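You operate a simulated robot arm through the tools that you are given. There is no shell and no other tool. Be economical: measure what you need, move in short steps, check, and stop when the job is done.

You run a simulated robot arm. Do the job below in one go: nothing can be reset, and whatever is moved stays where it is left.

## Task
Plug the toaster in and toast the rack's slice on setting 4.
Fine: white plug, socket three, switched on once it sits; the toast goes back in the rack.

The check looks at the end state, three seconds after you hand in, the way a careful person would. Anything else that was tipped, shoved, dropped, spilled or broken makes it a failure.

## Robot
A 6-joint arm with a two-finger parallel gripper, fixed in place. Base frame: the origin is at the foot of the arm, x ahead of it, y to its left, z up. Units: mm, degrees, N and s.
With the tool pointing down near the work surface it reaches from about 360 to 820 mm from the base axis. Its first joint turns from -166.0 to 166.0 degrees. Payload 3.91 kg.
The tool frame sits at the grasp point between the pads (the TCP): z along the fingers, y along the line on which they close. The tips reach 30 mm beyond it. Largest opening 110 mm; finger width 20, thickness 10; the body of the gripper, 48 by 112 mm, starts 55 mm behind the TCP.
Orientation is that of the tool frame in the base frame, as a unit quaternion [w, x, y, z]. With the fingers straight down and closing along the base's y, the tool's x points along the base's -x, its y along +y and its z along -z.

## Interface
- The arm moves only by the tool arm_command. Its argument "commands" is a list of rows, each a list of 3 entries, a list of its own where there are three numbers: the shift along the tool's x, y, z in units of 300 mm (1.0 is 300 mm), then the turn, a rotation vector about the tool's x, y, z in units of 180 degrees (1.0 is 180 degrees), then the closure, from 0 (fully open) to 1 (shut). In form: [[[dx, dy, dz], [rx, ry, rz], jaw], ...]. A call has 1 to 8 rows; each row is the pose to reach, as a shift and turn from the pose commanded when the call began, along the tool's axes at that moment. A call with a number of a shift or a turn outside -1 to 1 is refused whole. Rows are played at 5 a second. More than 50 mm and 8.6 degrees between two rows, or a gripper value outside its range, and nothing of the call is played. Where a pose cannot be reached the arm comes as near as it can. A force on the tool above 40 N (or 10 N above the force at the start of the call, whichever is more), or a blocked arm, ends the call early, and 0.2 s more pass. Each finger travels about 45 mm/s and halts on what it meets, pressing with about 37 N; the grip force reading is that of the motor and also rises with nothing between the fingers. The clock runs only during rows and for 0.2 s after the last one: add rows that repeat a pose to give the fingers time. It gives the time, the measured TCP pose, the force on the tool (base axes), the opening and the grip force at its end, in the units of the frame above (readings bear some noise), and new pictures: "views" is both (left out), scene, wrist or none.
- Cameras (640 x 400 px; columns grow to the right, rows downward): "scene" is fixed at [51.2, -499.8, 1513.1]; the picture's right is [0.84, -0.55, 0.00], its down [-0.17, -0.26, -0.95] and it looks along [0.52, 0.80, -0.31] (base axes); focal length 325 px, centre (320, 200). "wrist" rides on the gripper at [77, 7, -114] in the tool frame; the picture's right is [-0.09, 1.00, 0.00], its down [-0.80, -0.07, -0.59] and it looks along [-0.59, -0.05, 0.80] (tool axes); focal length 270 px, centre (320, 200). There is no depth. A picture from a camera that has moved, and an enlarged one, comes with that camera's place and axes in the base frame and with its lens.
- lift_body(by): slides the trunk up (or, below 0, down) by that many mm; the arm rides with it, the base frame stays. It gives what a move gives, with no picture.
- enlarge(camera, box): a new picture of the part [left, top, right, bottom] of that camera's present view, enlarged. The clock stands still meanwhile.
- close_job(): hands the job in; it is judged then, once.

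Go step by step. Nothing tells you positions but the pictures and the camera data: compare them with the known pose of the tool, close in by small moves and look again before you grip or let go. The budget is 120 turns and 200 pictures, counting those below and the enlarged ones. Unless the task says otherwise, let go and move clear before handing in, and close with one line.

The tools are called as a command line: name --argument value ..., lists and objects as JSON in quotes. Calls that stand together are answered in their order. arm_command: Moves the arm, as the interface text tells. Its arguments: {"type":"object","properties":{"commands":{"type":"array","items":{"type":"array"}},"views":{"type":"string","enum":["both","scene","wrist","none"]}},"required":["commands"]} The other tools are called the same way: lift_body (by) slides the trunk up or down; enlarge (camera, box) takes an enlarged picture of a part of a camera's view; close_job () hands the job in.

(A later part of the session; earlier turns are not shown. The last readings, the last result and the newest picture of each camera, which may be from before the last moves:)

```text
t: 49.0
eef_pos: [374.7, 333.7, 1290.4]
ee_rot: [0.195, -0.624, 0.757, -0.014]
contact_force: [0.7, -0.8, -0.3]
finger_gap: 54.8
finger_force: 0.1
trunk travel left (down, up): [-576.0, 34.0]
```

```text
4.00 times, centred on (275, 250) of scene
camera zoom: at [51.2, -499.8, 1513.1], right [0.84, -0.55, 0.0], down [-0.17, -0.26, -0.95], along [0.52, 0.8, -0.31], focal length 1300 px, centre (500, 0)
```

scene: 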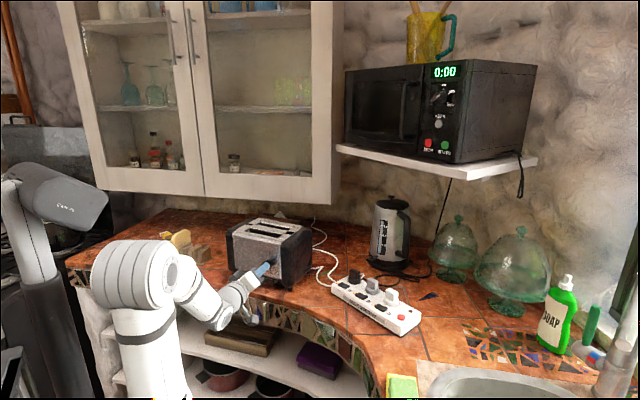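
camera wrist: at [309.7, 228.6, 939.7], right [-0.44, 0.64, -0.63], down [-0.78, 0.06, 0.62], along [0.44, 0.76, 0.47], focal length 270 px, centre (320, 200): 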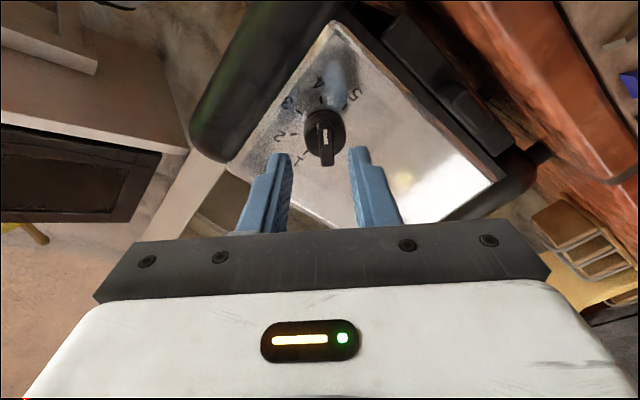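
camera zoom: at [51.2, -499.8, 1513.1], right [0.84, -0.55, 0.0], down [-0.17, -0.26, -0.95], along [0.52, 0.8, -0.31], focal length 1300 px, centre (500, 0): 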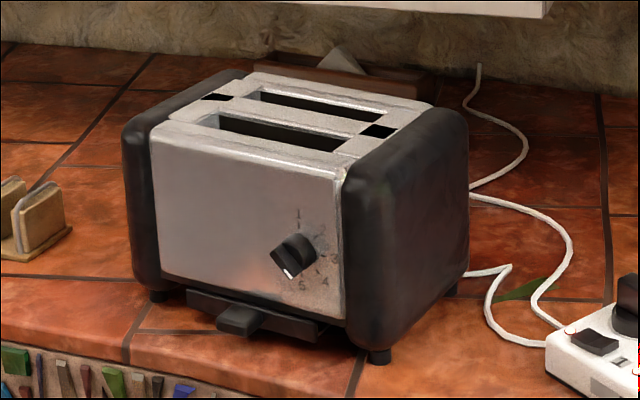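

enlarge --camera "scene" --box '[260, 245, 300, 280]'

arm_command --commands '[[[0, 0, 0], [-0.028, 0.029, 0], 0.5], [[0, 0, 0], [-0.056, 0.058, 0], 0.5], [[0, 0, 0], [-0.084, 0.087, 0], 0.5], [[0, 0, 0], [-0.084, 0.087, 0], 0.5]]' --views "wrist"

```text
11.43 times, centred on (280, 262) of scene
camera zoom: at [51.2, -499.8, 1513.1], right [0.84, -0.55, 0.0], down [-0.17, -0.26, -0.95], along [0.52, 0.8, -0.31], focal length 3715 px, centre (777, -514)
```

zoom: 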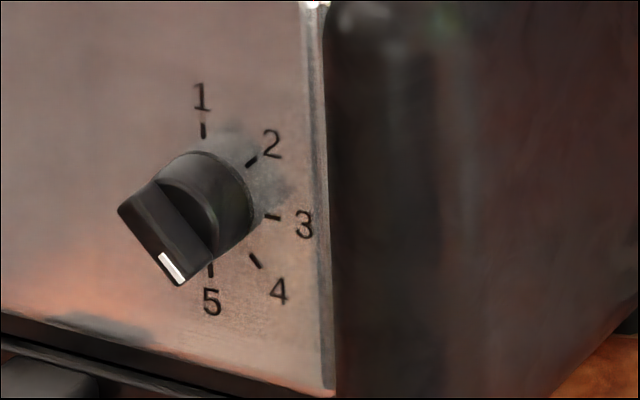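

```text
t: 50.0
eef_pos: [374.5, 333.0, 1290.0]
ee_rot: [0.008, -0.636, 0.771, 0.0]
contact_force: [-0.3, -0.3, 0.0]
finger_gap: 54.9
finger_force: 0.1
trunk travel left (down, up): [-576.0, 34.0]
camera wrist: at [351.9, 258.2, 1404.8], right [-0.96, 0.28, -0.01], down [0.21, 0.77, 0.61], along [0.17, 0.58, -0.8], focal length 270 px, centre (320, 200)
```

wrist: 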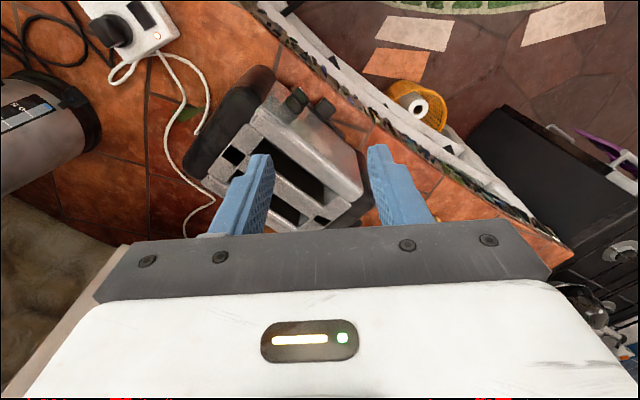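

enlarge --camera "wrist" --box '[180, 60, 390, 230]'

```text
2.35 times, centred on (285, 145) of wrist
camera zoom: at [351.9, 258.2, 1404.8], right [-0.96, 0.28, -0.01], down [0.21, 0.77, 0.61], along [0.17, 0.58, -0.8], focal length 636 px, centre (402, 329)
```

zoom: 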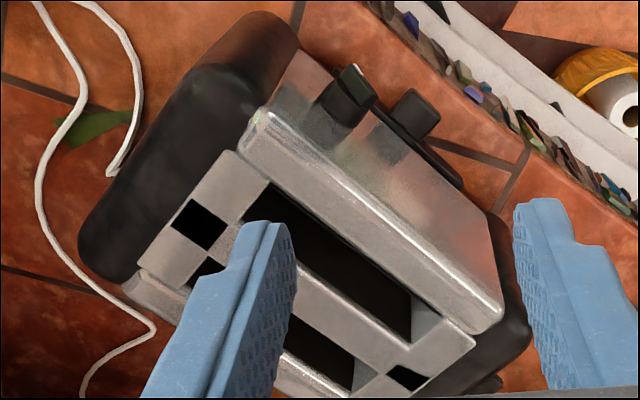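

Pointer confirmed on 4. I'm moving towards the rack with the jaws aligned to the slice's normal.

arm_command --commands '[[[-0.115, 0.065, 0.042], [0, 0, 0.028], 0.5], [[-0.23, 0.13, 0.083], [0, 0, 0.056], 0.5], [[-0.344, 0.194, 0.125], [0, 0, 0.083], 0.5], [[-0.459, 0.259, 0.167], [0, 0, 0.111], 0.5], [[-0.574, 0.324, 0.208], [0, 0, 0.139], 0.5], [[-0.689, 0.389, 0.25], [0, 0, 0.167], 0.5], [[-0.803, 0.453, 0.291], [0, 0, 0.194], 0.5], [[-0.918, 0.518, 0.333], [0, 0, 0.222], 0.5]]' --views "wrist"

enlarge --camera "wrist" --box '[240, 60, 440, 220]'

```text
t: 51.8
eef_pos: [275.4, 636.4, 1193.1]
ee_rot: [0.007, -0.333, 0.943, 0.002]
contact_force: [0.2, -0.4, -0.4]
finger_gap: 54.9
finger_force: 0.1
trunk travel left (down, up): [-576.0, 34.0]
camera wrist: at [209.8, 592.6, 1307.4], right [-0.56, 0.83, 0.0], down [0.66, 0.44, 0.61], along [0.5, 0.34, -0.79], focal length 270 px, centre (320, 200)
```

wrist: 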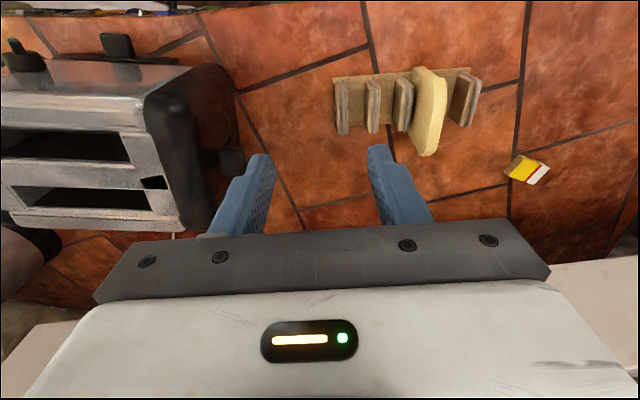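

```text
2.50 times, centred on (340, 140) of wrist
camera zoom: at [209.8, 592.6, 1307.4], right [-0.56, 0.83, 0.0], down [0.66, 0.44, 0.61], along [0.5, 0.34, -0.79], focal length 676 px, centre (270, 350)
```

zoom: 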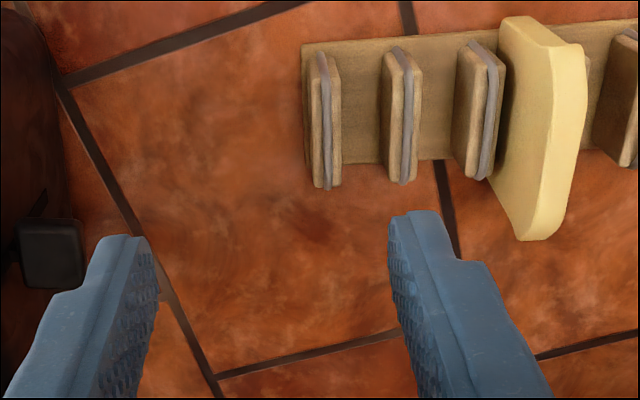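

The slice's top runs from about (198, 746) to (268, 806) at z ≈ 986. I'm moving above its middle.

arm_command --commands '[[[-0.037, 0.091, 0.06], [0, 0, -0.002], 0.5], [[-0.074, 0.181, 0.12], [0, 0, -0.004], 0.5], [[-0.112, 0.272, 0.2], [0, 0, -0.006], 0.5], [[-0.149, 0.362, 0.3], [0, 0, -0.008], 0.5], [[-0.186, 0.453, 0.4], [0, 0, -0.008], 0.5], [[-0.186, 0.453, 0.443], [0, 0, -0.008], 0.5], [[-0.186, 0.453, 0.443], [0, 0, -0.008], 0.5]]' --views "both"

enlarge --camera "wrist" --box '[220, 60, 420, 230]'

enlarge --camera "scene" --box '[130, 190, 250, 280]'

```text
t: 53.4
eef_pos: [229.9, 750.5, 1060.1]
ee_rot: [0.008, -0.346, 0.938, 0.004]
contact_force: [-0.4, 0.1, 0.3]
finger_gap: 55.0
finger_force: 0.0
out of reach, approached as far as the arm can: row 4, 5, 6, 7
trunk travel left (down, up): [-576.0, 34.0]
camera wrist: at [164.5, 703.8, 1174.7], right [-0.58, 0.81, 0.0], down [0.65, 0.46, 0.61], along [0.49, 0.35, -0.79], focal length 270 px, centre (320, 200)
```

scene: 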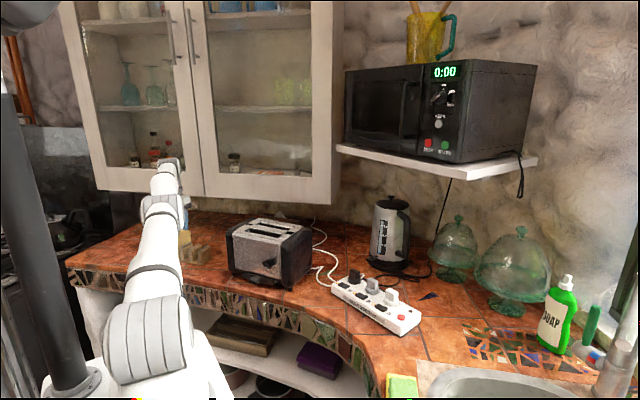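
wrist: 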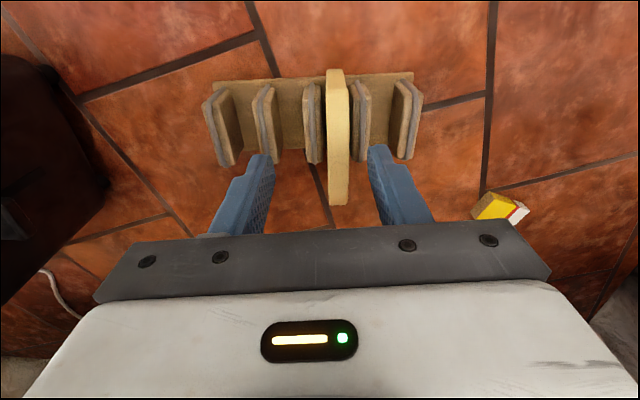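

```text
2.35 times, centred on (320, 145) of wrist
camera zoom: at [164.5, 703.8, 1174.7], right [-0.58, 0.81, 0.0], down [0.65, 0.46, 0.61], along [0.49, 0.35, -0.79], focal length 636 px, centre (320, 329)
```

zoom: 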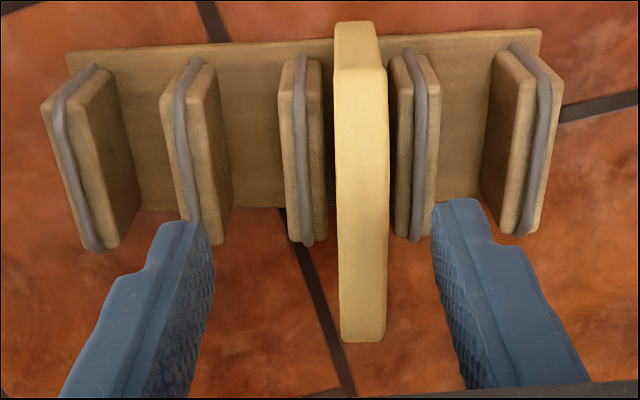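

```text
4.44 times, centred on (190, 235) of scene
camera zoom: at [51.2, -499.8, 1513.1], right [0.84, -0.55, 0.0], down [-0.17, -0.26, -0.95], along [0.52, 0.8, -0.31], focal length 1445 px, centre (898, 44)
```

zoom: 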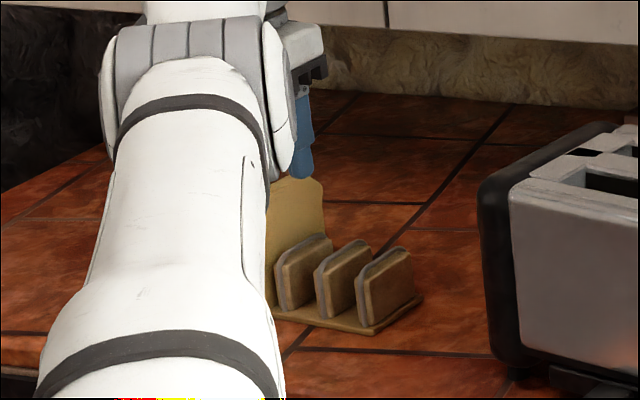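

The slice is in the third of four gaps with its middle near (236, 772). The divider tops are near z = 941, so I'll keep the fingertips above about 948. I'm shifting outward and then descending.

arm_command --commands '[[[-0.02, 0.02, 0.05], [0, 0, 0], 0.5], [[-0.052, 0.041, 0.1], [0, 0, 0], 0.5], [[-0.052, 0.041, 0.17], [0, 0, 0], 0.5], [[-0.052, 0.041, 0.17], [0, 0, 0], 0.5]]' --views "wrist"

enlarge --camera "wrist" --box '[220, 60, 420, 230]'

enlarge --camera "scene" --box '[150, 200, 240, 270]'

```text
t: 54.4
eef_pos: [231.1, 753.9, 1010.6]
ee_rot: [0.009, -0.346, 0.938, 0.003]
contact_force: [0.1, 0.8, 0.2]
finger_gap: 54.8
finger_force: 0.1
out of reach, approached as far as the arm can: row 1, 2, 3, 4
trunk travel left (down, up): [-576.0, 34.0]
camera wrist: at [166.4, 708.5, 1124.1], right [-0.58, 0.81, 0.0], down [0.65, 0.46, 0.61], along [0.49, 0.35, -0.79], focal length 270 px, centre (320, 200)
```

wrist: 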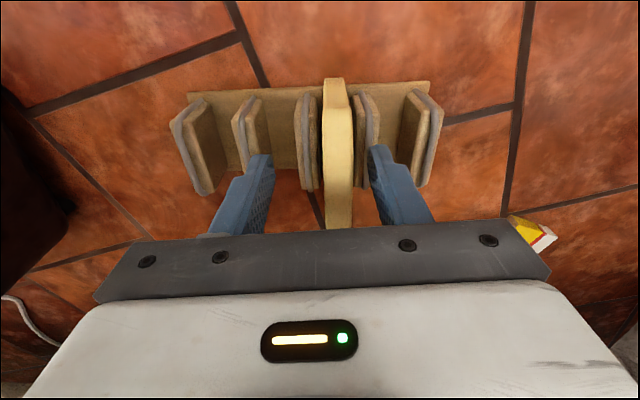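

```text
2.35 times, centred on (320, 145) of wrist
camera zoom: at [166.4, 708.5, 1124.1], right [-0.58, 0.81, 0.0], down [0.65, 0.46, 0.61], along [0.49, 0.35, -0.79], focal length 636 px, centre (320, 329)
```

zoom: 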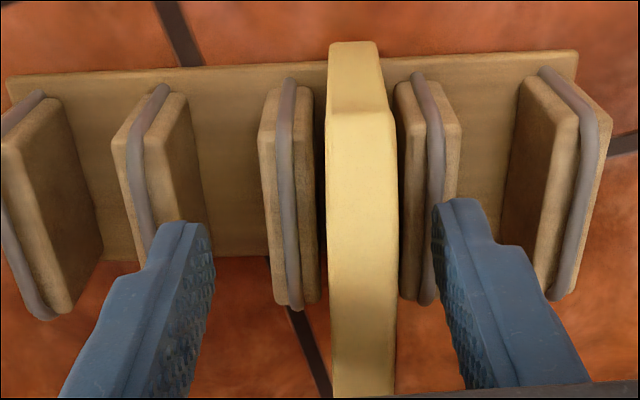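

```text
5.71 times, centred on (195, 235) of scene
camera zoom: at [51.2, -499.8, 1513.1], right [0.84, -0.55, 0.0], down [-0.17, -0.26, -0.95], along [0.52, 0.8, -0.31], focal length 1858 px, centre (1034, 0)
```

zoom: 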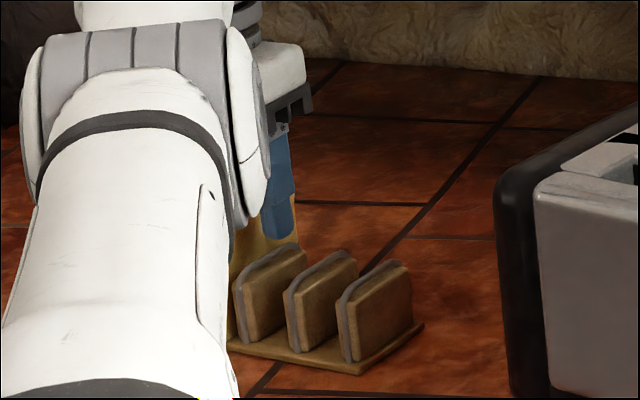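

The arm is at its radial limit with a vertical tool. Tilting 12° about the closing axis gains reach and keeps the pads flat on the slice.

arm_command --commands '[[[0, 0.01, -0.01], [0, -0.034, 0], 0.5], [[-0.01, 0.02, -0.01], [0, -0.067, 0], 0.5], [[-0.039, 0.035, -0.01], [0, -0.067, 0], 0.5], [[-0.039, 0.035, -0.01], [0, -0.067, 0], 0.5]]' --views "wrist"

enlarge --camera "wrist" --box '[220, 60, 420, 230]'

```text
t: 55.4
eef_pos: [233.2, 769.7, 1012.3]
ee_rot: [0.108, -0.344, 0.932, 0.04]
contact_force: [0.6, 0.1, 0.1]
finger_gap: 55.2
finger_force: 0.2
trunk travel left (down, up): [-576.0, 34.0]
camera wrist: at [151.7, 709.5, 1107.6], right [-0.58, 0.81, 0.02], down [0.54, 0.37, 0.76], along [0.61, 0.45, -0.65], focal length 270 px, centre (320, 200)
```

wrist: 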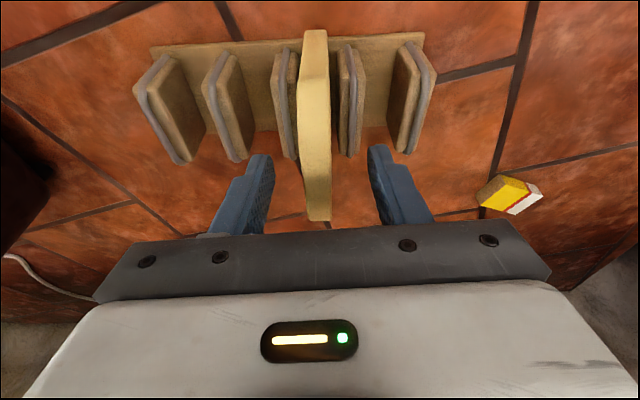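

```text
2.35 times, centred on (320, 145) of wrist
camera zoom: at [151.7, 709.5, 1107.6], right [-0.58, 0.81, 0.02], down [0.54, 0.37, 0.76], along [0.61, 0.45, -0.65], focal length 636 px, centre (320, 329)
```

zoom: 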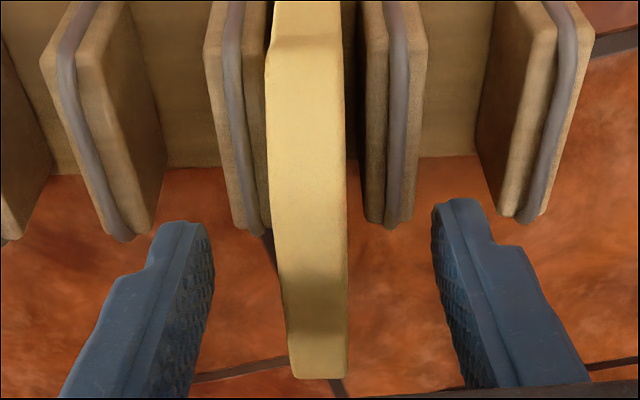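

Well centred now. I'm descending so the tips are at about z = 951, then closing.

arm_command --commands '[[[0.01, -0.003, 0.045], [0, 0, 0.008], 0.55], [[0.0216, -0.005, 0.0976], [0, 0, 0.008], 0.6], [[0.0216, -0.005, 0.0976], [0, 0, 0.008], 0.6]]' --views "wrist"

enlarge --camera "wrist" --box '[220, 60, 420, 230]'

enlarge --camera "scene" --box '[150, 200, 240, 270]'

```text
t: 56.2
eef_pos: [234.5, 769.3, 988.0]
ee_rot: [0.108, -0.332, 0.936, 0.044]
contact_force: [1.5, 1.8, 21.7]
finger_gap: 43.9
finger_force: 0.1
trunk travel left (down, up): [-576.0, 34.0]
camera wrist: at [151.3, 710.4, 1082.0], right [-0.56, 0.83, 0.03], down [0.55, 0.34, 0.76], along [0.62, 0.45, -0.65], focal length 270 px, centre (320, 200)
```

wrist: 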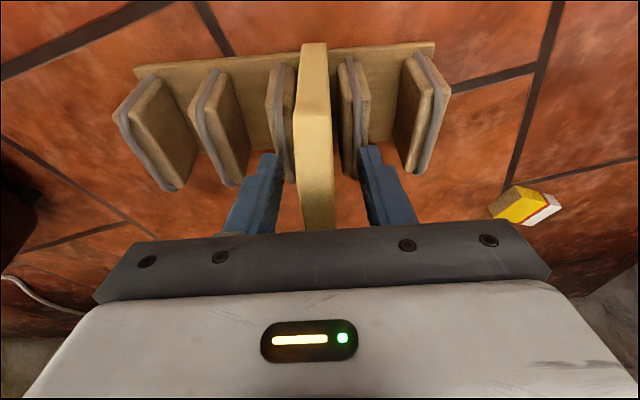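

```text
2.35 times, centred on (320, 145) of wrist
camera zoom: at [151.3, 710.4, 1082.0], right [-0.56, 0.83, 0.03], down [0.55, 0.34, 0.76], along [0.62, 0.45, -0.65], focal length 636 px, centre (320, 329)
```

zoom: 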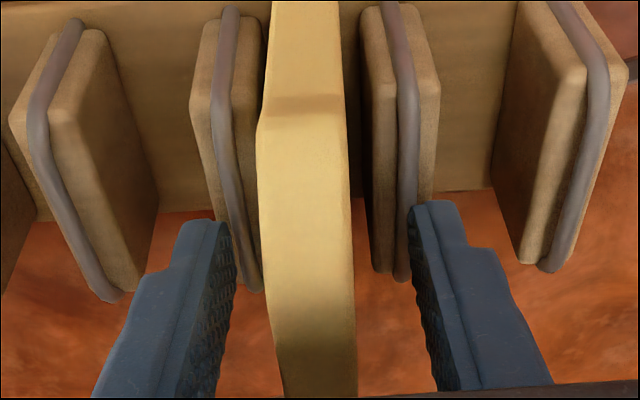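

```text
5.71 times, centred on (195, 235) of scene
camera zoom: at [51.2, -499.8, 1513.1], right [0.84, -0.55, 0.0], down [-0.17, -0.26, -0.95], along [0.52, 0.8, -0.31], focal length 1858 px, centre (1034, 0)
```

zoom: 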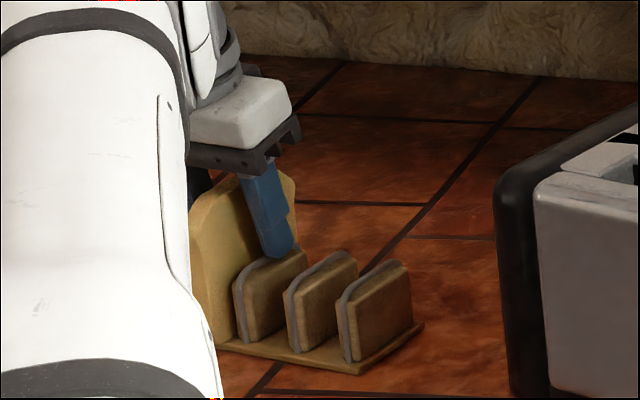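

The tips met the divider tops at about z = 957. I'll rise 14 mm, re-centre 3 mm and close.

arm_command --commands '[[[-0.005, 0, -0.022], [0, 0, 0], 0.6], [[-0.01, -0.01, -0.0455], [0, 0, 0], 0.6], [[-0.01, -0.01, -0.0455], [0, 0, 0], 0.75], [[-0.01, -0.01, -0.0455], [0, 0, 0], 0.85], [[-0.01, -0.01, -0.0455], [0, 0, 0], 0.95], [[-0.01, -0.01, -0.0455], [0, 0, 0], 1], [[-0.01, -0.01, -0.0455], [0, 0, 0], 1]]' --views "wrist"

enlarge --camera "scene" --box '[150, 200, 240, 270]'

```text
t: 57.8
eef_pos: [235.1, 767.7, 996.6]
ee_rot: [0.106, -0.333, 0.936, 0.04]
contact_force: [-0.4, 0.3, 0.4]
finger_gap: 14.5
finger_force: 8.3
trunk travel left (down, up): [-576.0, 34.0]
camera wrist: at [153.3, 708.4, 1091.6], right [-0.56, 0.83, 0.03], down [0.55, 0.35, 0.76], along [0.62, 0.44, -0.65], focal length 270 px, centre (320, 200)
```

wrist: 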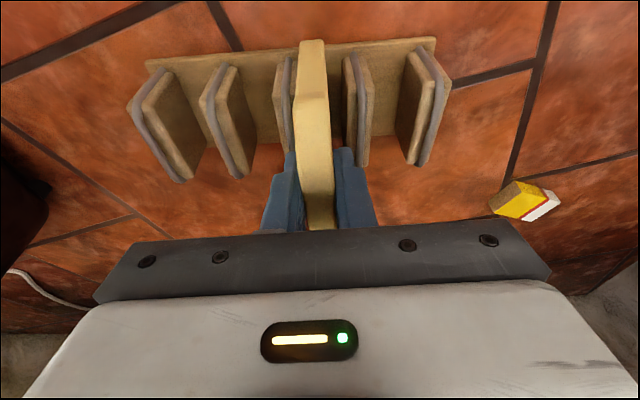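

```text
5.71 times, centred on (195, 235) of scene
camera zoom: at [51.2, -499.8, 1513.1], right [0.84, -0.55, 0.0], down [-0.17, -0.26, -0.95], along [0.52, 0.8, -0.31], focal length 1858 px, centre (1034, 0)
```

zoom: 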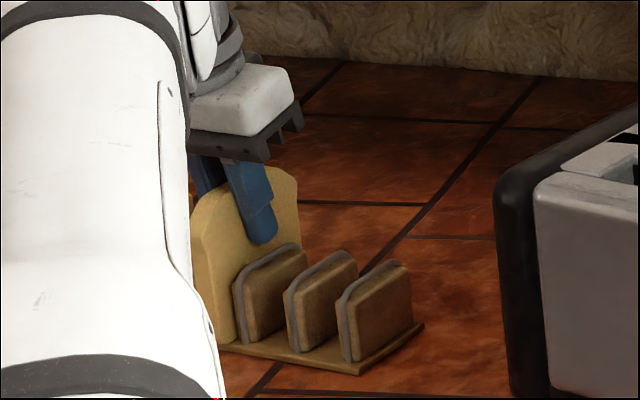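

Closed on the slice at 14.5 mm. I'm lifting straight up, first with the trunk and then with the arm.

arm_command --commands '[[[0, 0, 0], [0, 0, 0], 1], [[0, 0, 0], [0, 0, 0], 1]]' --views "none"

lift_body --by 33

arm_command --commands '[[[-0.018, 0, -0.081], [0, 0, 0], 1], [[-0.036, 0, -0.163], [0, 0, 0], 1], [[-0.058, 0, -0.26], [0, 0, 0], 1]]' --views "both"

```text
t: 58.4
eef_pos: [234.8, 767.5, 996.0]
ee_rot: [0.106, -0.332, 0.936, 0.041]
contact_force: [0.1, 0.1, -0.2]
finger_gap: 14.5
finger_force: 8.5
trunk travel left (down, up): [-576.0, 34.0]
```

```text
t: 59.2
eef_pos: [234.9, 766.2, 1028.6]
ee_rot: [0.106, -0.332, 0.937, 0.04]
contact_force: [-1.5, 0.2, -0.7]
finger_gap: 14.4
finger_force: 7.8
trunk travel left (down, up): [-609.0, 1.0]
```

```text
t: 60.0
eef_pos: [236.1, 764.1, 1109.0]
ee_rot: [0.106, -0.332, 0.936, 0.041]
contact_force: [-0.3, -0.4, -0.3]
finger_gap: 14.5
finger_force: 7.8
trunk travel left (down, up): [-609.0, 1.0]
camera wrist: at [154.3, 705.9, 1205.1], right [-0.56, 0.83, 0.03], down [0.55, 0.35, 0.76], along [0.62, 0.44, -0.65], focal length 270 px, centre (320, 200)
```

scene: 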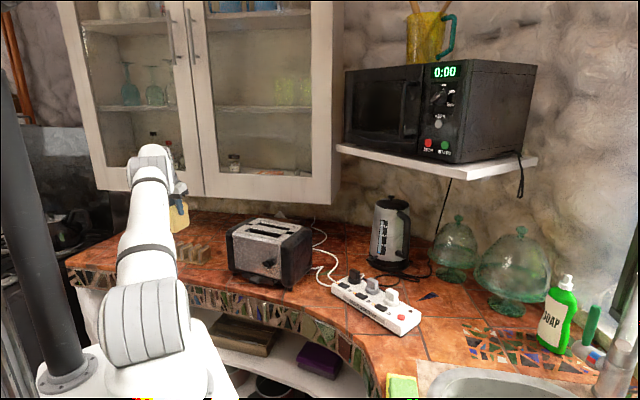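
wrist: 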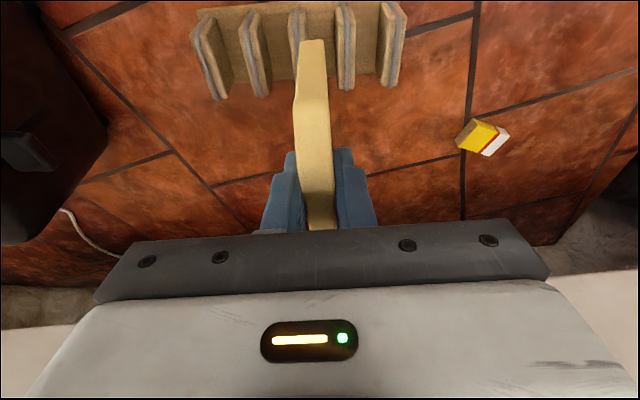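

The slice is out and the rack is undisturbed. Before carrying it over, I'm measuring the toaster slots.

enlarge --camera "scene" --box '[220, 205, 320, 265]'

enlarge --camera "scene" --box '[160, 190, 210, 240]'

```text
6.40 times, centred on (270, 235) of scene
camera zoom: at [51.2, -499.8, 1513.1], right [0.84, -0.55, 0.0], down [-0.17, -0.26, -0.95], along [0.52, 0.8, -0.31], focal length 2080 px, centre (640, -24)
```

zoom: 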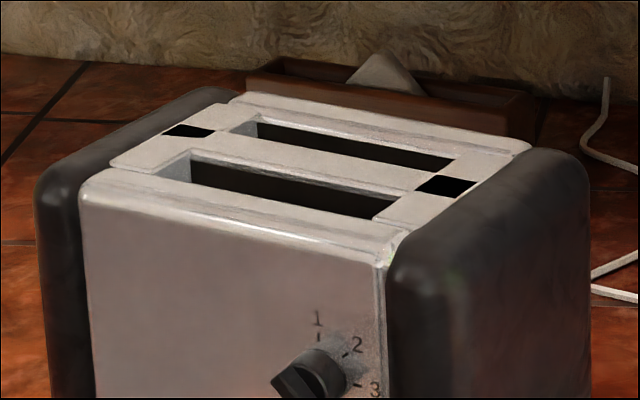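

```text
8.00 times, centred on (185, 215) of scene
camera zoom: at [51.2, -499.8, 1513.1], right [0.84, -0.55, 0.0], down [-0.17, -0.26, -0.95], along [0.52, 0.8, -0.31], focal length 2601 px, centre (1400, 80)
```

zoom: 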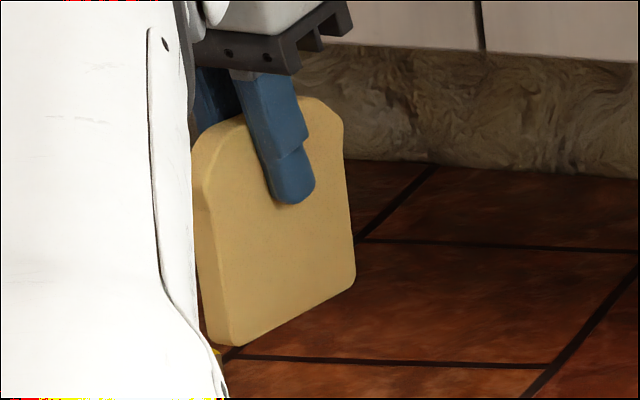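

I'm carrying the slice up and over towards the toaster while turning it to the slot direction, keeping the 12° grip tilt.

arm_command --commands '[[[-0.002, -0.04, -0.07], [-0.0095, 0, -0.0434], 1], [[-0.003, -0.11, -0.14], [-0.0189, 0, -0.0867], 1], [[-0.004, -0.19, -0.21], [-0.0284, 0, -0.13], 1], [[-0.006, -0.27, -0.28], [-0.0378, 0, -0.1735], 1], [[-0.007, -0.35, -0.329], [-0.0473, 0, -0.2168], 1], [[-0.008, -0.43, -0.329], [-0.0568, 0, -0.26], 1], [[-0.01, -0.51, -0.329], [-0.0662, 0, -0.3036], 1], [[-0.011, -0.57, -0.329], [-0.0757, 0, -0.347], 1]]' --views "both"

```text
t: 61.8
eef_pos: [328.6, 620.8, 1203.4]
ee_rot: [-0.073, 0.779, -0.617, -0.086]
contact_force: [-0.2, 0.5, -0.6]
finger_gap: 14.7
finger_force: 8.0
trunk travel left (down, up): [-609.0, 1.0]
camera wrist: at [344.3, 520.2, 1299.6], right [-0.99, -0.14, 0.01], down [-0.08, 0.65, 0.76], along [-0.12, 0.75, -0.65], focal length 270 px, centre (320, 200)
```

scene: 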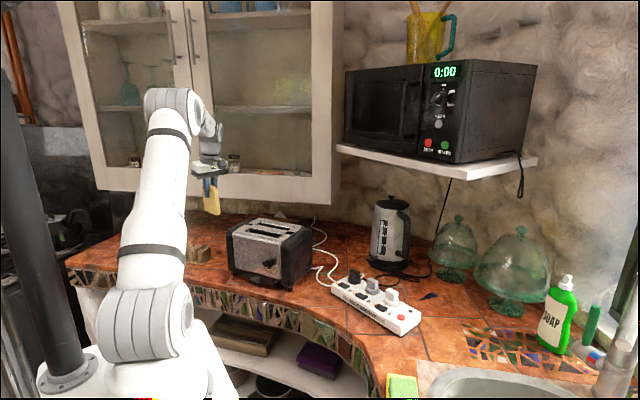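
wrist: 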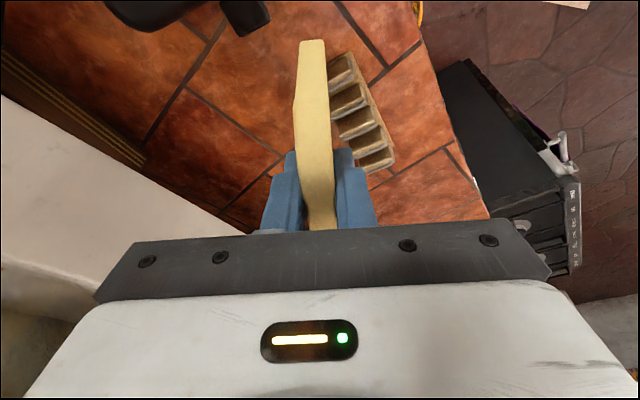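

arm_command --commands '[[[0.11, -0.04, -0.027], [-0.0043, 0, -0.0196], 1], [[0.219, -0.079, -0.053], [-0.0086, 0, -0.0393], 1], [[0.329, -0.119, -0.08], [-0.0129, 0, -0.0589], 1], [[0.438, -0.159, -0.107], [-0.0171, 0, -0.0785], 1], [[0.548, -0.198, -0.133], [-0.0214, 0, -0.098], 1], [[0.657, -0.238, -0.16], [-0.0257, 0, -0.1178], 1], [[0.657, -0.238, -0.16], [-0.0257, 0, -0.1178], 1]]' --views "both"

enlarge --camera "wrist" --box '[200, 0, 440, 230]'

enlarge --camera "scene" --box '[210, 170, 330, 270]'

```text
t: 63.4
eef_pos: [445.2, 438.5, 1207.2]
ee_rot: [-0.057, 0.881, -0.46, -0.095]
contact_force: [-0.3, 0.0, -0.9]
finger_gap: 14.7
finger_force: 7.7
trunk travel left (down, up): [-609.0, 1.0]
camera wrist: at [495.9, 350.7, 1302.9], right [-0.87, -0.5, 0.01], down [-0.32, 0.57, 0.76], along [-0.38, 0.65, -0.65], focal length 270 px, centre (320, 200)
```

scene: 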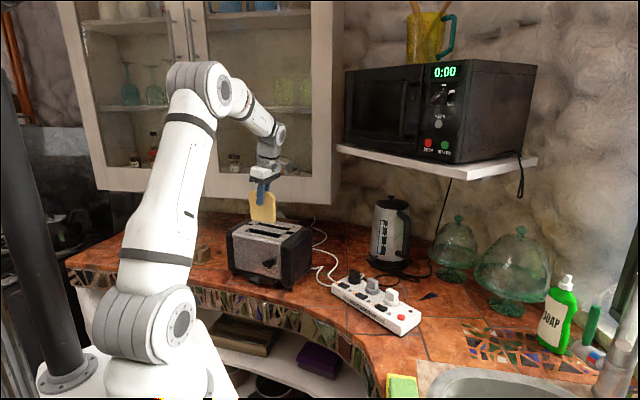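
wrist: 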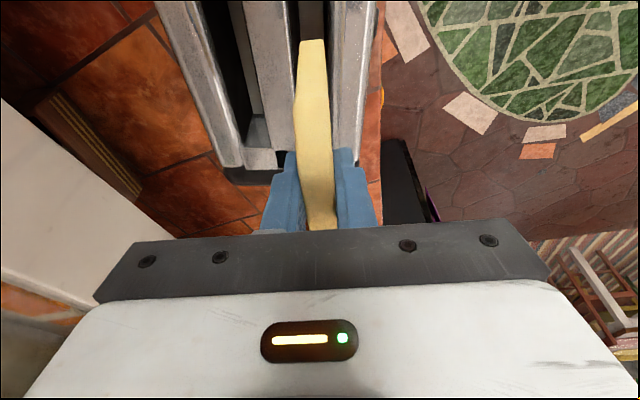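

```text
1.74 times, centred on (320, 115) of wrist
camera zoom: at [495.9, 350.7, 1302.9], right [-0.87, -0.5, 0.01], down [-0.32, 0.57, 0.76], along [-0.38, 0.65, -0.65], focal length 470 px, centre (320, 348)
```

zoom: 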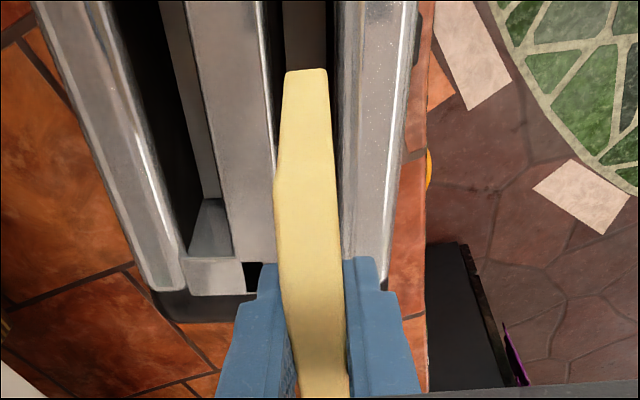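

```text
4.00 times, centred on (270, 220) of scene
camera zoom: at [51.2, -499.8, 1513.1], right [0.84, -0.55, 0.0], down [-0.17, -0.26, -0.95], along [0.52, 0.8, -0.31], focal length 1300 px, centre (520, 120)
```

zoom: 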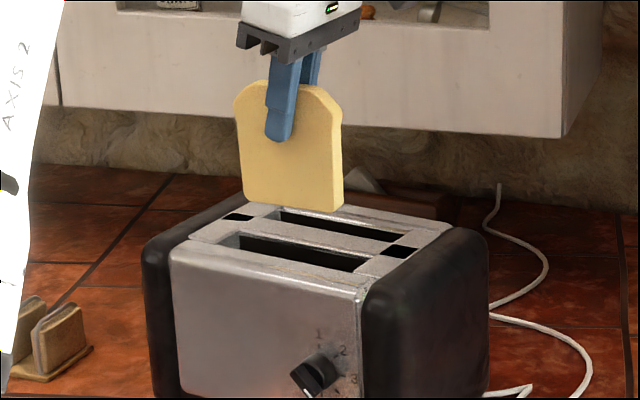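

The front slot is about 31 mm wide with its centre near (447, 447), and the slice plane needs about 5 mm more toward the back. I'm correcting and lowering 30 mm to check.

arm_command --commands '[[[0.01, -0.018, 0.0], [0.0018, 0, 0.0081], 1], [[0.02, -0.018, 0.048], [0.0018, 0, 0.0081], 1], [[0.031, -0.018, 0.096], [0.0018, 0, 0.0081], 1], [[0.031, -0.018, 0.096], [0.0018, 0, 0.0081], 1]]' --views "wrist"

enlarge --camera "wrist" --box '[220, 0, 420, 200]'

enlarge --camera "scene" --box '[220, 190, 320, 260]'

```text
t: 64.4
eef_pos: [451.3, 440.4, 1177.2]
ee_rot: [-0.058, 0.875, -0.472, -0.095]
contact_force: [0.0, 0.6, -0.2]
finger_gap: 14.6
finger_force: 8.0
trunk travel left (down, up): [-609.0, 1.0]
camera wrist: at [499.7, 352.7, 1272.7], right [-0.88, -0.47, 0.01], down [-0.3, 0.58, 0.76], along [-0.36, 0.66, -0.65], focal length 270 px, centre (320, 200)
```

wrist: 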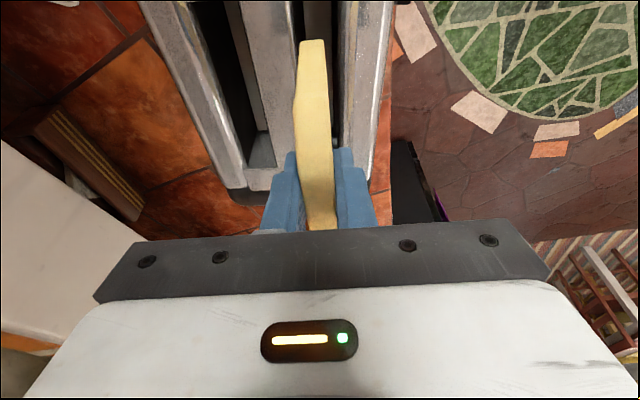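

```text
2.00 times, centred on (320, 100) of wrist
camera zoom: at [499.7, 352.7, 1272.7], right [-0.88, -0.47, 0.01], down [-0.3, 0.58, 0.76], along [-0.36, 0.66, -0.65], focal length 541 px, centre (320, 400)
```

zoom: 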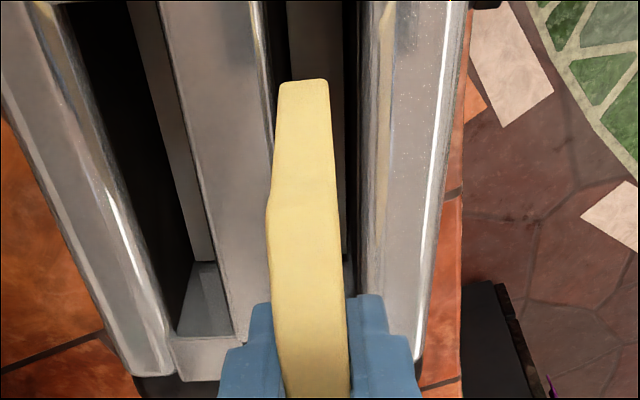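

```text
5.71 times, centred on (270, 225) of scene
camera zoom: at [51.2, -499.8, 1513.1], right [0.84, -0.55, 0.0], down [-0.17, -0.26, -0.95], along [0.52, 0.8, -0.31], focal length 1858 px, centre (606, 57)
```

zoom: 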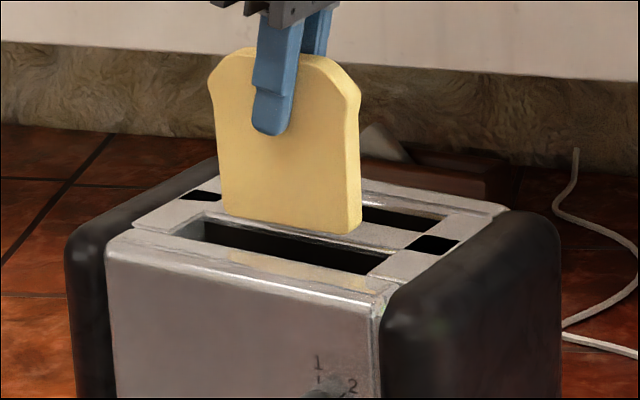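

The slice is 4 mm too far back in the slot, so I'll shift it and lower it into the slot.

arm_command --commands '[[[0, 0.013, 0], [0, 0, 0], 1], [[0.0071, 0.013, 0.0325], [0, 0, 0], 1], [[0.0142, 0.013, 0.065], [0, 0, 0], 1], [[0.0213, 0.013, 0.0975], [0, 0, 0], 1], [[0.0284, 0.013, 0.13], [0, 0, 0], 1], [[0.0355, 0.013, 0.1625], [0, 0, 0], 1], [[0.0426, 0.013, 0.195], [0, 0, 0], 1]]' --views "wrist"

enlarge --camera "wrist" --box '[220, 0, 420, 200]'

enlarge --camera "scene" --box '[220, 190, 320, 260]'

```text
t: 66.0
eef_pos: [448.2, 438.1, 1117.7]
ee_rot: [-0.058, 0.875, -0.472, -0.094]
contact_force: [0.0, 0.5, -0.4]
finger_gap: 14.7
finger_force: 7.5
trunk travel left (down, up): [-609.0, 1.0]
camera wrist: at [497.1, 351.7, 1214.0], right [-0.88, -0.47, 0.01], down [-0.3, 0.58, 0.76], along [-0.36, 0.66, -0.65], focal length 270 px, centre (320, 200)
```

wrist: 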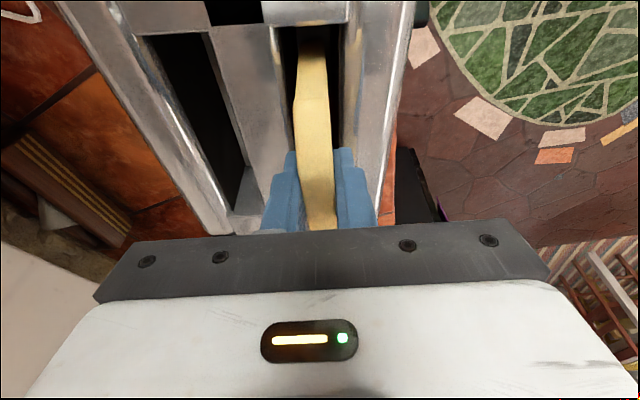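

```text
2.00 times, centred on (320, 100) of wrist
camera zoom: at [497.1, 351.7, 1214.0], right [-0.88, -0.47, 0.01], down [-0.3, 0.58, 0.76], along [-0.36, 0.66, -0.65], focal length 541 px, centre (320, 400)
```

zoom: 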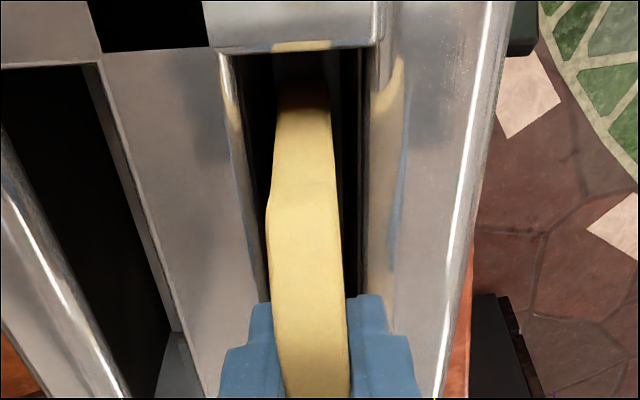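

```text
5.71 times, centred on (270, 225) of scene
camera zoom: at [51.2, -499.8, 1513.1], right [0.84, -0.55, 0.0], down [-0.17, -0.26, -0.95], along [0.52, 0.8, -0.31], focal length 1858 px, centre (606, 57)
```

zoom: 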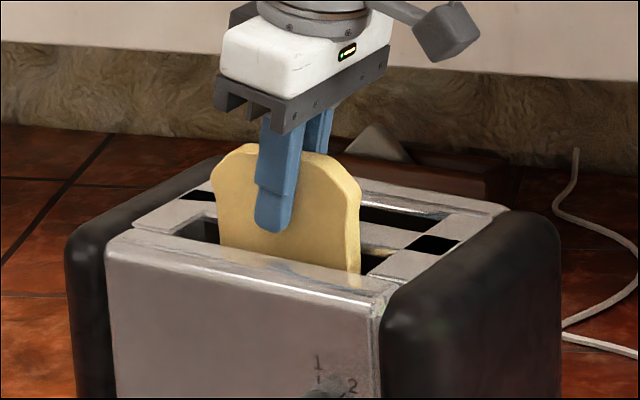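

The slice is in the slot with room all round. I'll lower 7 mm more and let go gently.

arm_command --commands '[[[0.003, 0, 0.012], [0, 0, 0], 1], [[0.005, 0, 0.023], [0, 0, 0], 1], [[0.005, 0, 0.023], [0, 0, 0], 0.85], [[0.005, 0, 0.023], [0, 0, 0], 0.8], [[0.005, 0, 0.023], [0, 0, 0], 0.75], [[0.005, 0, 0.023], [0, 0, 0], 0.75]]' --views "wrist"

enlarge --camera "scene" --box '[220, 190, 320, 260]'

```text
t: 67.4
eef_pos: [447.6, 438.7, 1112.5]
ee_rot: [-0.058, 0.875, -0.472, -0.095]
contact_force: [0.3, -0.9, 0.3]
finger_gap: 27.4
finger_force: 0.1
trunk travel left (down, up): [-609.0, 1.0]
camera wrist: at [496.3, 351.5, 1206.9], right [-0.88, -0.47, 0.01], down [-0.3, 0.58, 0.76], along [-0.36, 0.66, -0.65], focal length 270 px, centre (320, 200)
```

wrist: 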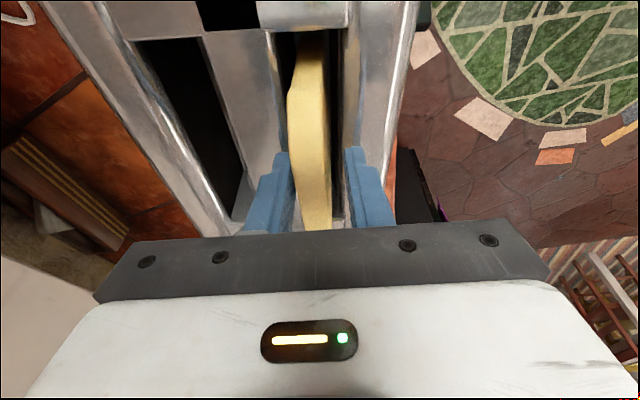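

```text
5.71 times, centred on (270, 225) of scene
camera zoom: at [51.2, -499.8, 1513.1], right [0.84, -0.55, 0.0], down [-0.17, -0.26, -0.95], along [0.52, 0.8, -0.31], focal length 1858 px, centre (606, 57)
```

zoom: 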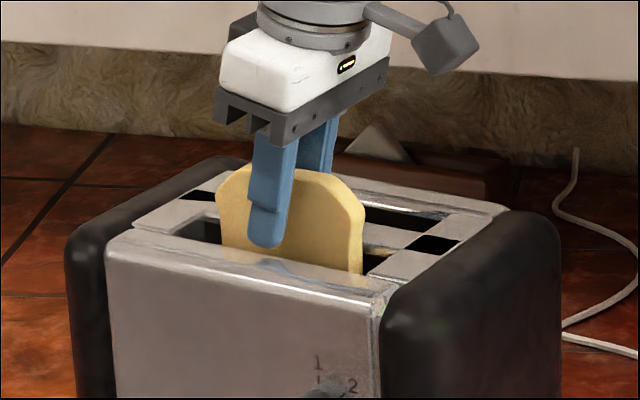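

The slice now rests in the slot on the carriage. I'll withdraw upward and straighten the tool, then get a view of the lever end.

arm_command --commands '[[[-0.01, 0, -0.05], [0, 0, 0], 0.75], [[-0.032, 0, -0.147], [0, 0, 0], 0.75], [[-0.064, 0, -0.293], [0, 0, 0], 0.8], [[-0.064, 0, -0.293], [0, 0.034, 0], 0.9], [[-0.064, 0, -0.293], [0, 0.068, 0], 1]]' --views "none"

enlarge --camera "scene" --box '[210, 190, 320, 270]'

```text
t: 68.6
eef_pos: [445.2, 438.4, 1202.0]
ee_rot: [-0.008, 0.879, -0.476, -0.001]
contact_force: [0.5, -0.3, -0.7]
finger_gap: 0.0
finger_force: 23.0
trunk travel left (down, up): [-609.0, 1.0]
```

```text
5.00 times, centred on (265, 230) of scene
camera zoom: at [51.2, -499.8, 1513.1], right [0.84, -0.55, 0.0], down [-0.17, -0.26, -0.95], along [0.52, 0.8, -0.31], focal length 1625 px, centre (595, 50)
```

zoom: 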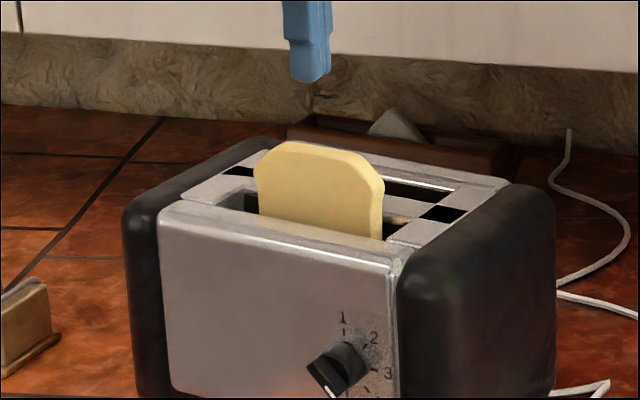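

arm_command --commands '[[[-0.118, -0.024, 0], [0, 0.0, 0], 1], [[-0.236, -0.048, 0], [0, 0.028, 0], 1], [[-0.354, -0.072, 0], [0, 0.07, 0], 1], [[-0.472, -0.096, 0.02], [0, 0.11, 0], 1], [[-0.59, -0.12, 0.05], [0, 0.145, 0], 1], [[-0.59, -0.12, 0.073], [0, 0.167, 0], 1], [[-0.59, -0.12, 0.073], [0, 0.167, 0], 1]]' --views "both"

enlarge --camera "wrist" --box '[220, 60, 420, 230]'

```text
t: 70.2
eef_pos: [380.1, 605.6, 1183.2]
ee_rot: [0.117, 0.85, -0.461, 0.228]
contact_force: [-1.1, -0.1, 0.1]
finger_gap: 0.0
finger_force: 37.1
trunk travel left (down, up): [-609.0, 1.0]
camera wrist: at [378.9, 592.6, 1320.8], right [-0.87, -0.48, -0.06], down [-0.48, 0.87, 0.12], along [-0.01, 0.13, -0.99], focal length 270 px, centre (320, 200)
```

scene: 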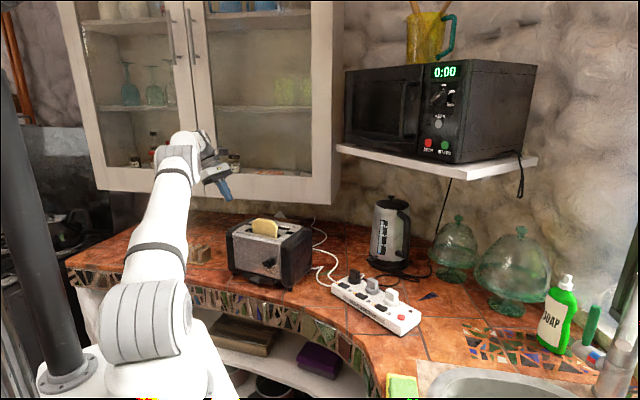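
wrist: 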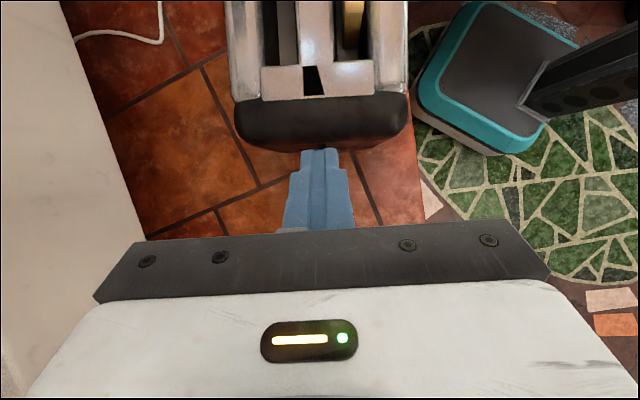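

```text
2.35 times, centred on (320, 145) of wrist
camera zoom: at [378.9, 592.6, 1320.8], right [-0.87, -0.48, -0.06], down [-0.48, 0.87, 0.12], along [-0.01, 0.13, -0.99], focal length 636 px, centre (320, 329)
```

zoom: 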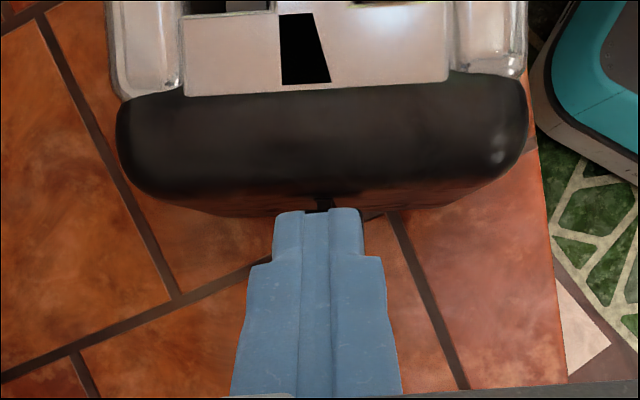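

The closed fingertips are right above the lever, near (387, 595, 1045). I'm descending to just above it.

arm_command --commands '[[[-0.036, 0, 0.08], [0, 0, 0], 1], [[-0.088, 0, 0.17], [0, 0, 0], 1], [[-0.125, 0, 0.25], [0, 0, 0], 1], [[-0.125, 0, 0.25], [0, 0, 0], 1]]' --views "both"

enlarge --camera "scene" --box '[180, 170, 300, 270]'

enlarge --camera "wrist" --box '[240, 90, 400, 230]'

```text
t: 71.2
eef_pos: [383.6, 601.5, 1098.0]
ee_rot: [0.116, 0.85, -0.461, 0.227]
contact_force: [0.1, 0.2, -0.6]
finger_gap: 0.0
finger_force: 37.4
trunk travel left (down, up): [-609.0, 1.0]
camera wrist: at [381.7, 588.7, 1236.5], right [-0.87, -0.48, -0.06], down [-0.48, 0.87, 0.12], along [-0.01, 0.13, -0.99], focal length 270 px, centre (320, 200)
```

scene: 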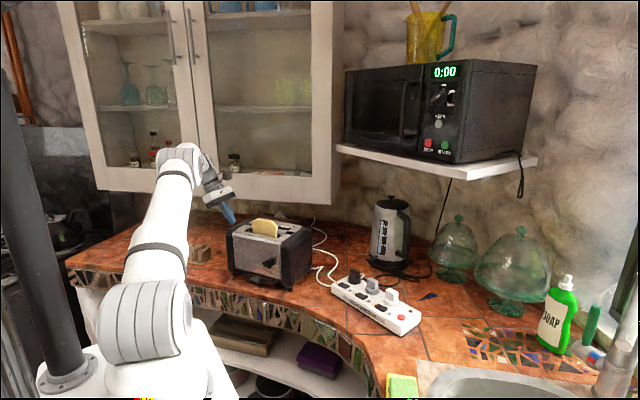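
wrist: 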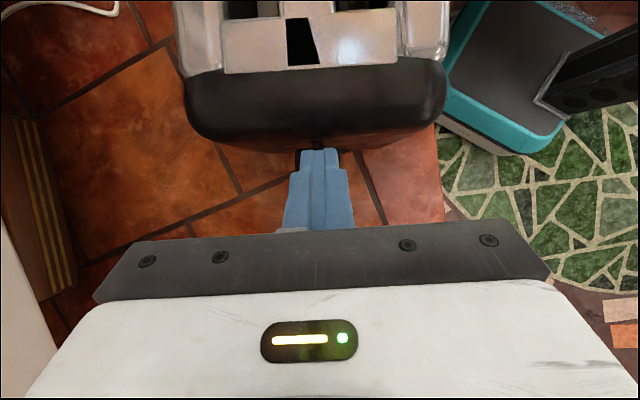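

```text
4.00 times, centred on (240, 220) of scene
camera zoom: at [51.2, -499.8, 1513.1], right [0.84, -0.55, 0.0], down [-0.17, -0.26, -0.95], along [0.52, 0.8, -0.31], focal length 1300 px, centre (640, 120)
```

zoom: 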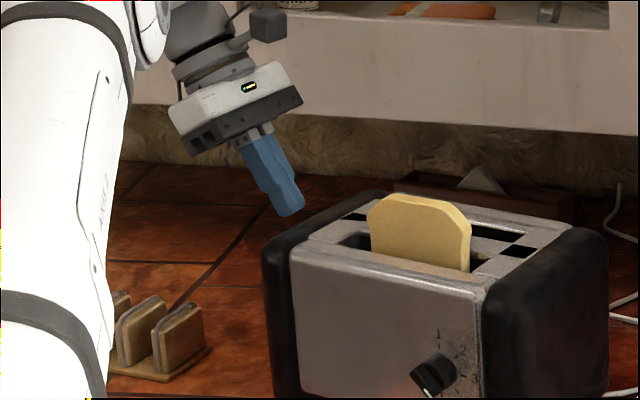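

```text
2.86 times, centred on (320, 160) of wrist
camera zoom: at [381.7, 588.7, 1236.5], right [-0.87, -0.48, -0.06], down [-0.48, 0.87, 0.12], along [-0.01, 0.13, -0.99], focal length 772 px, centre (320, 314)
```

zoom: 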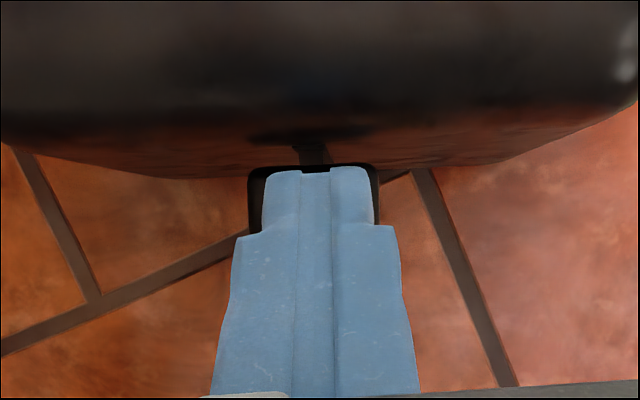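

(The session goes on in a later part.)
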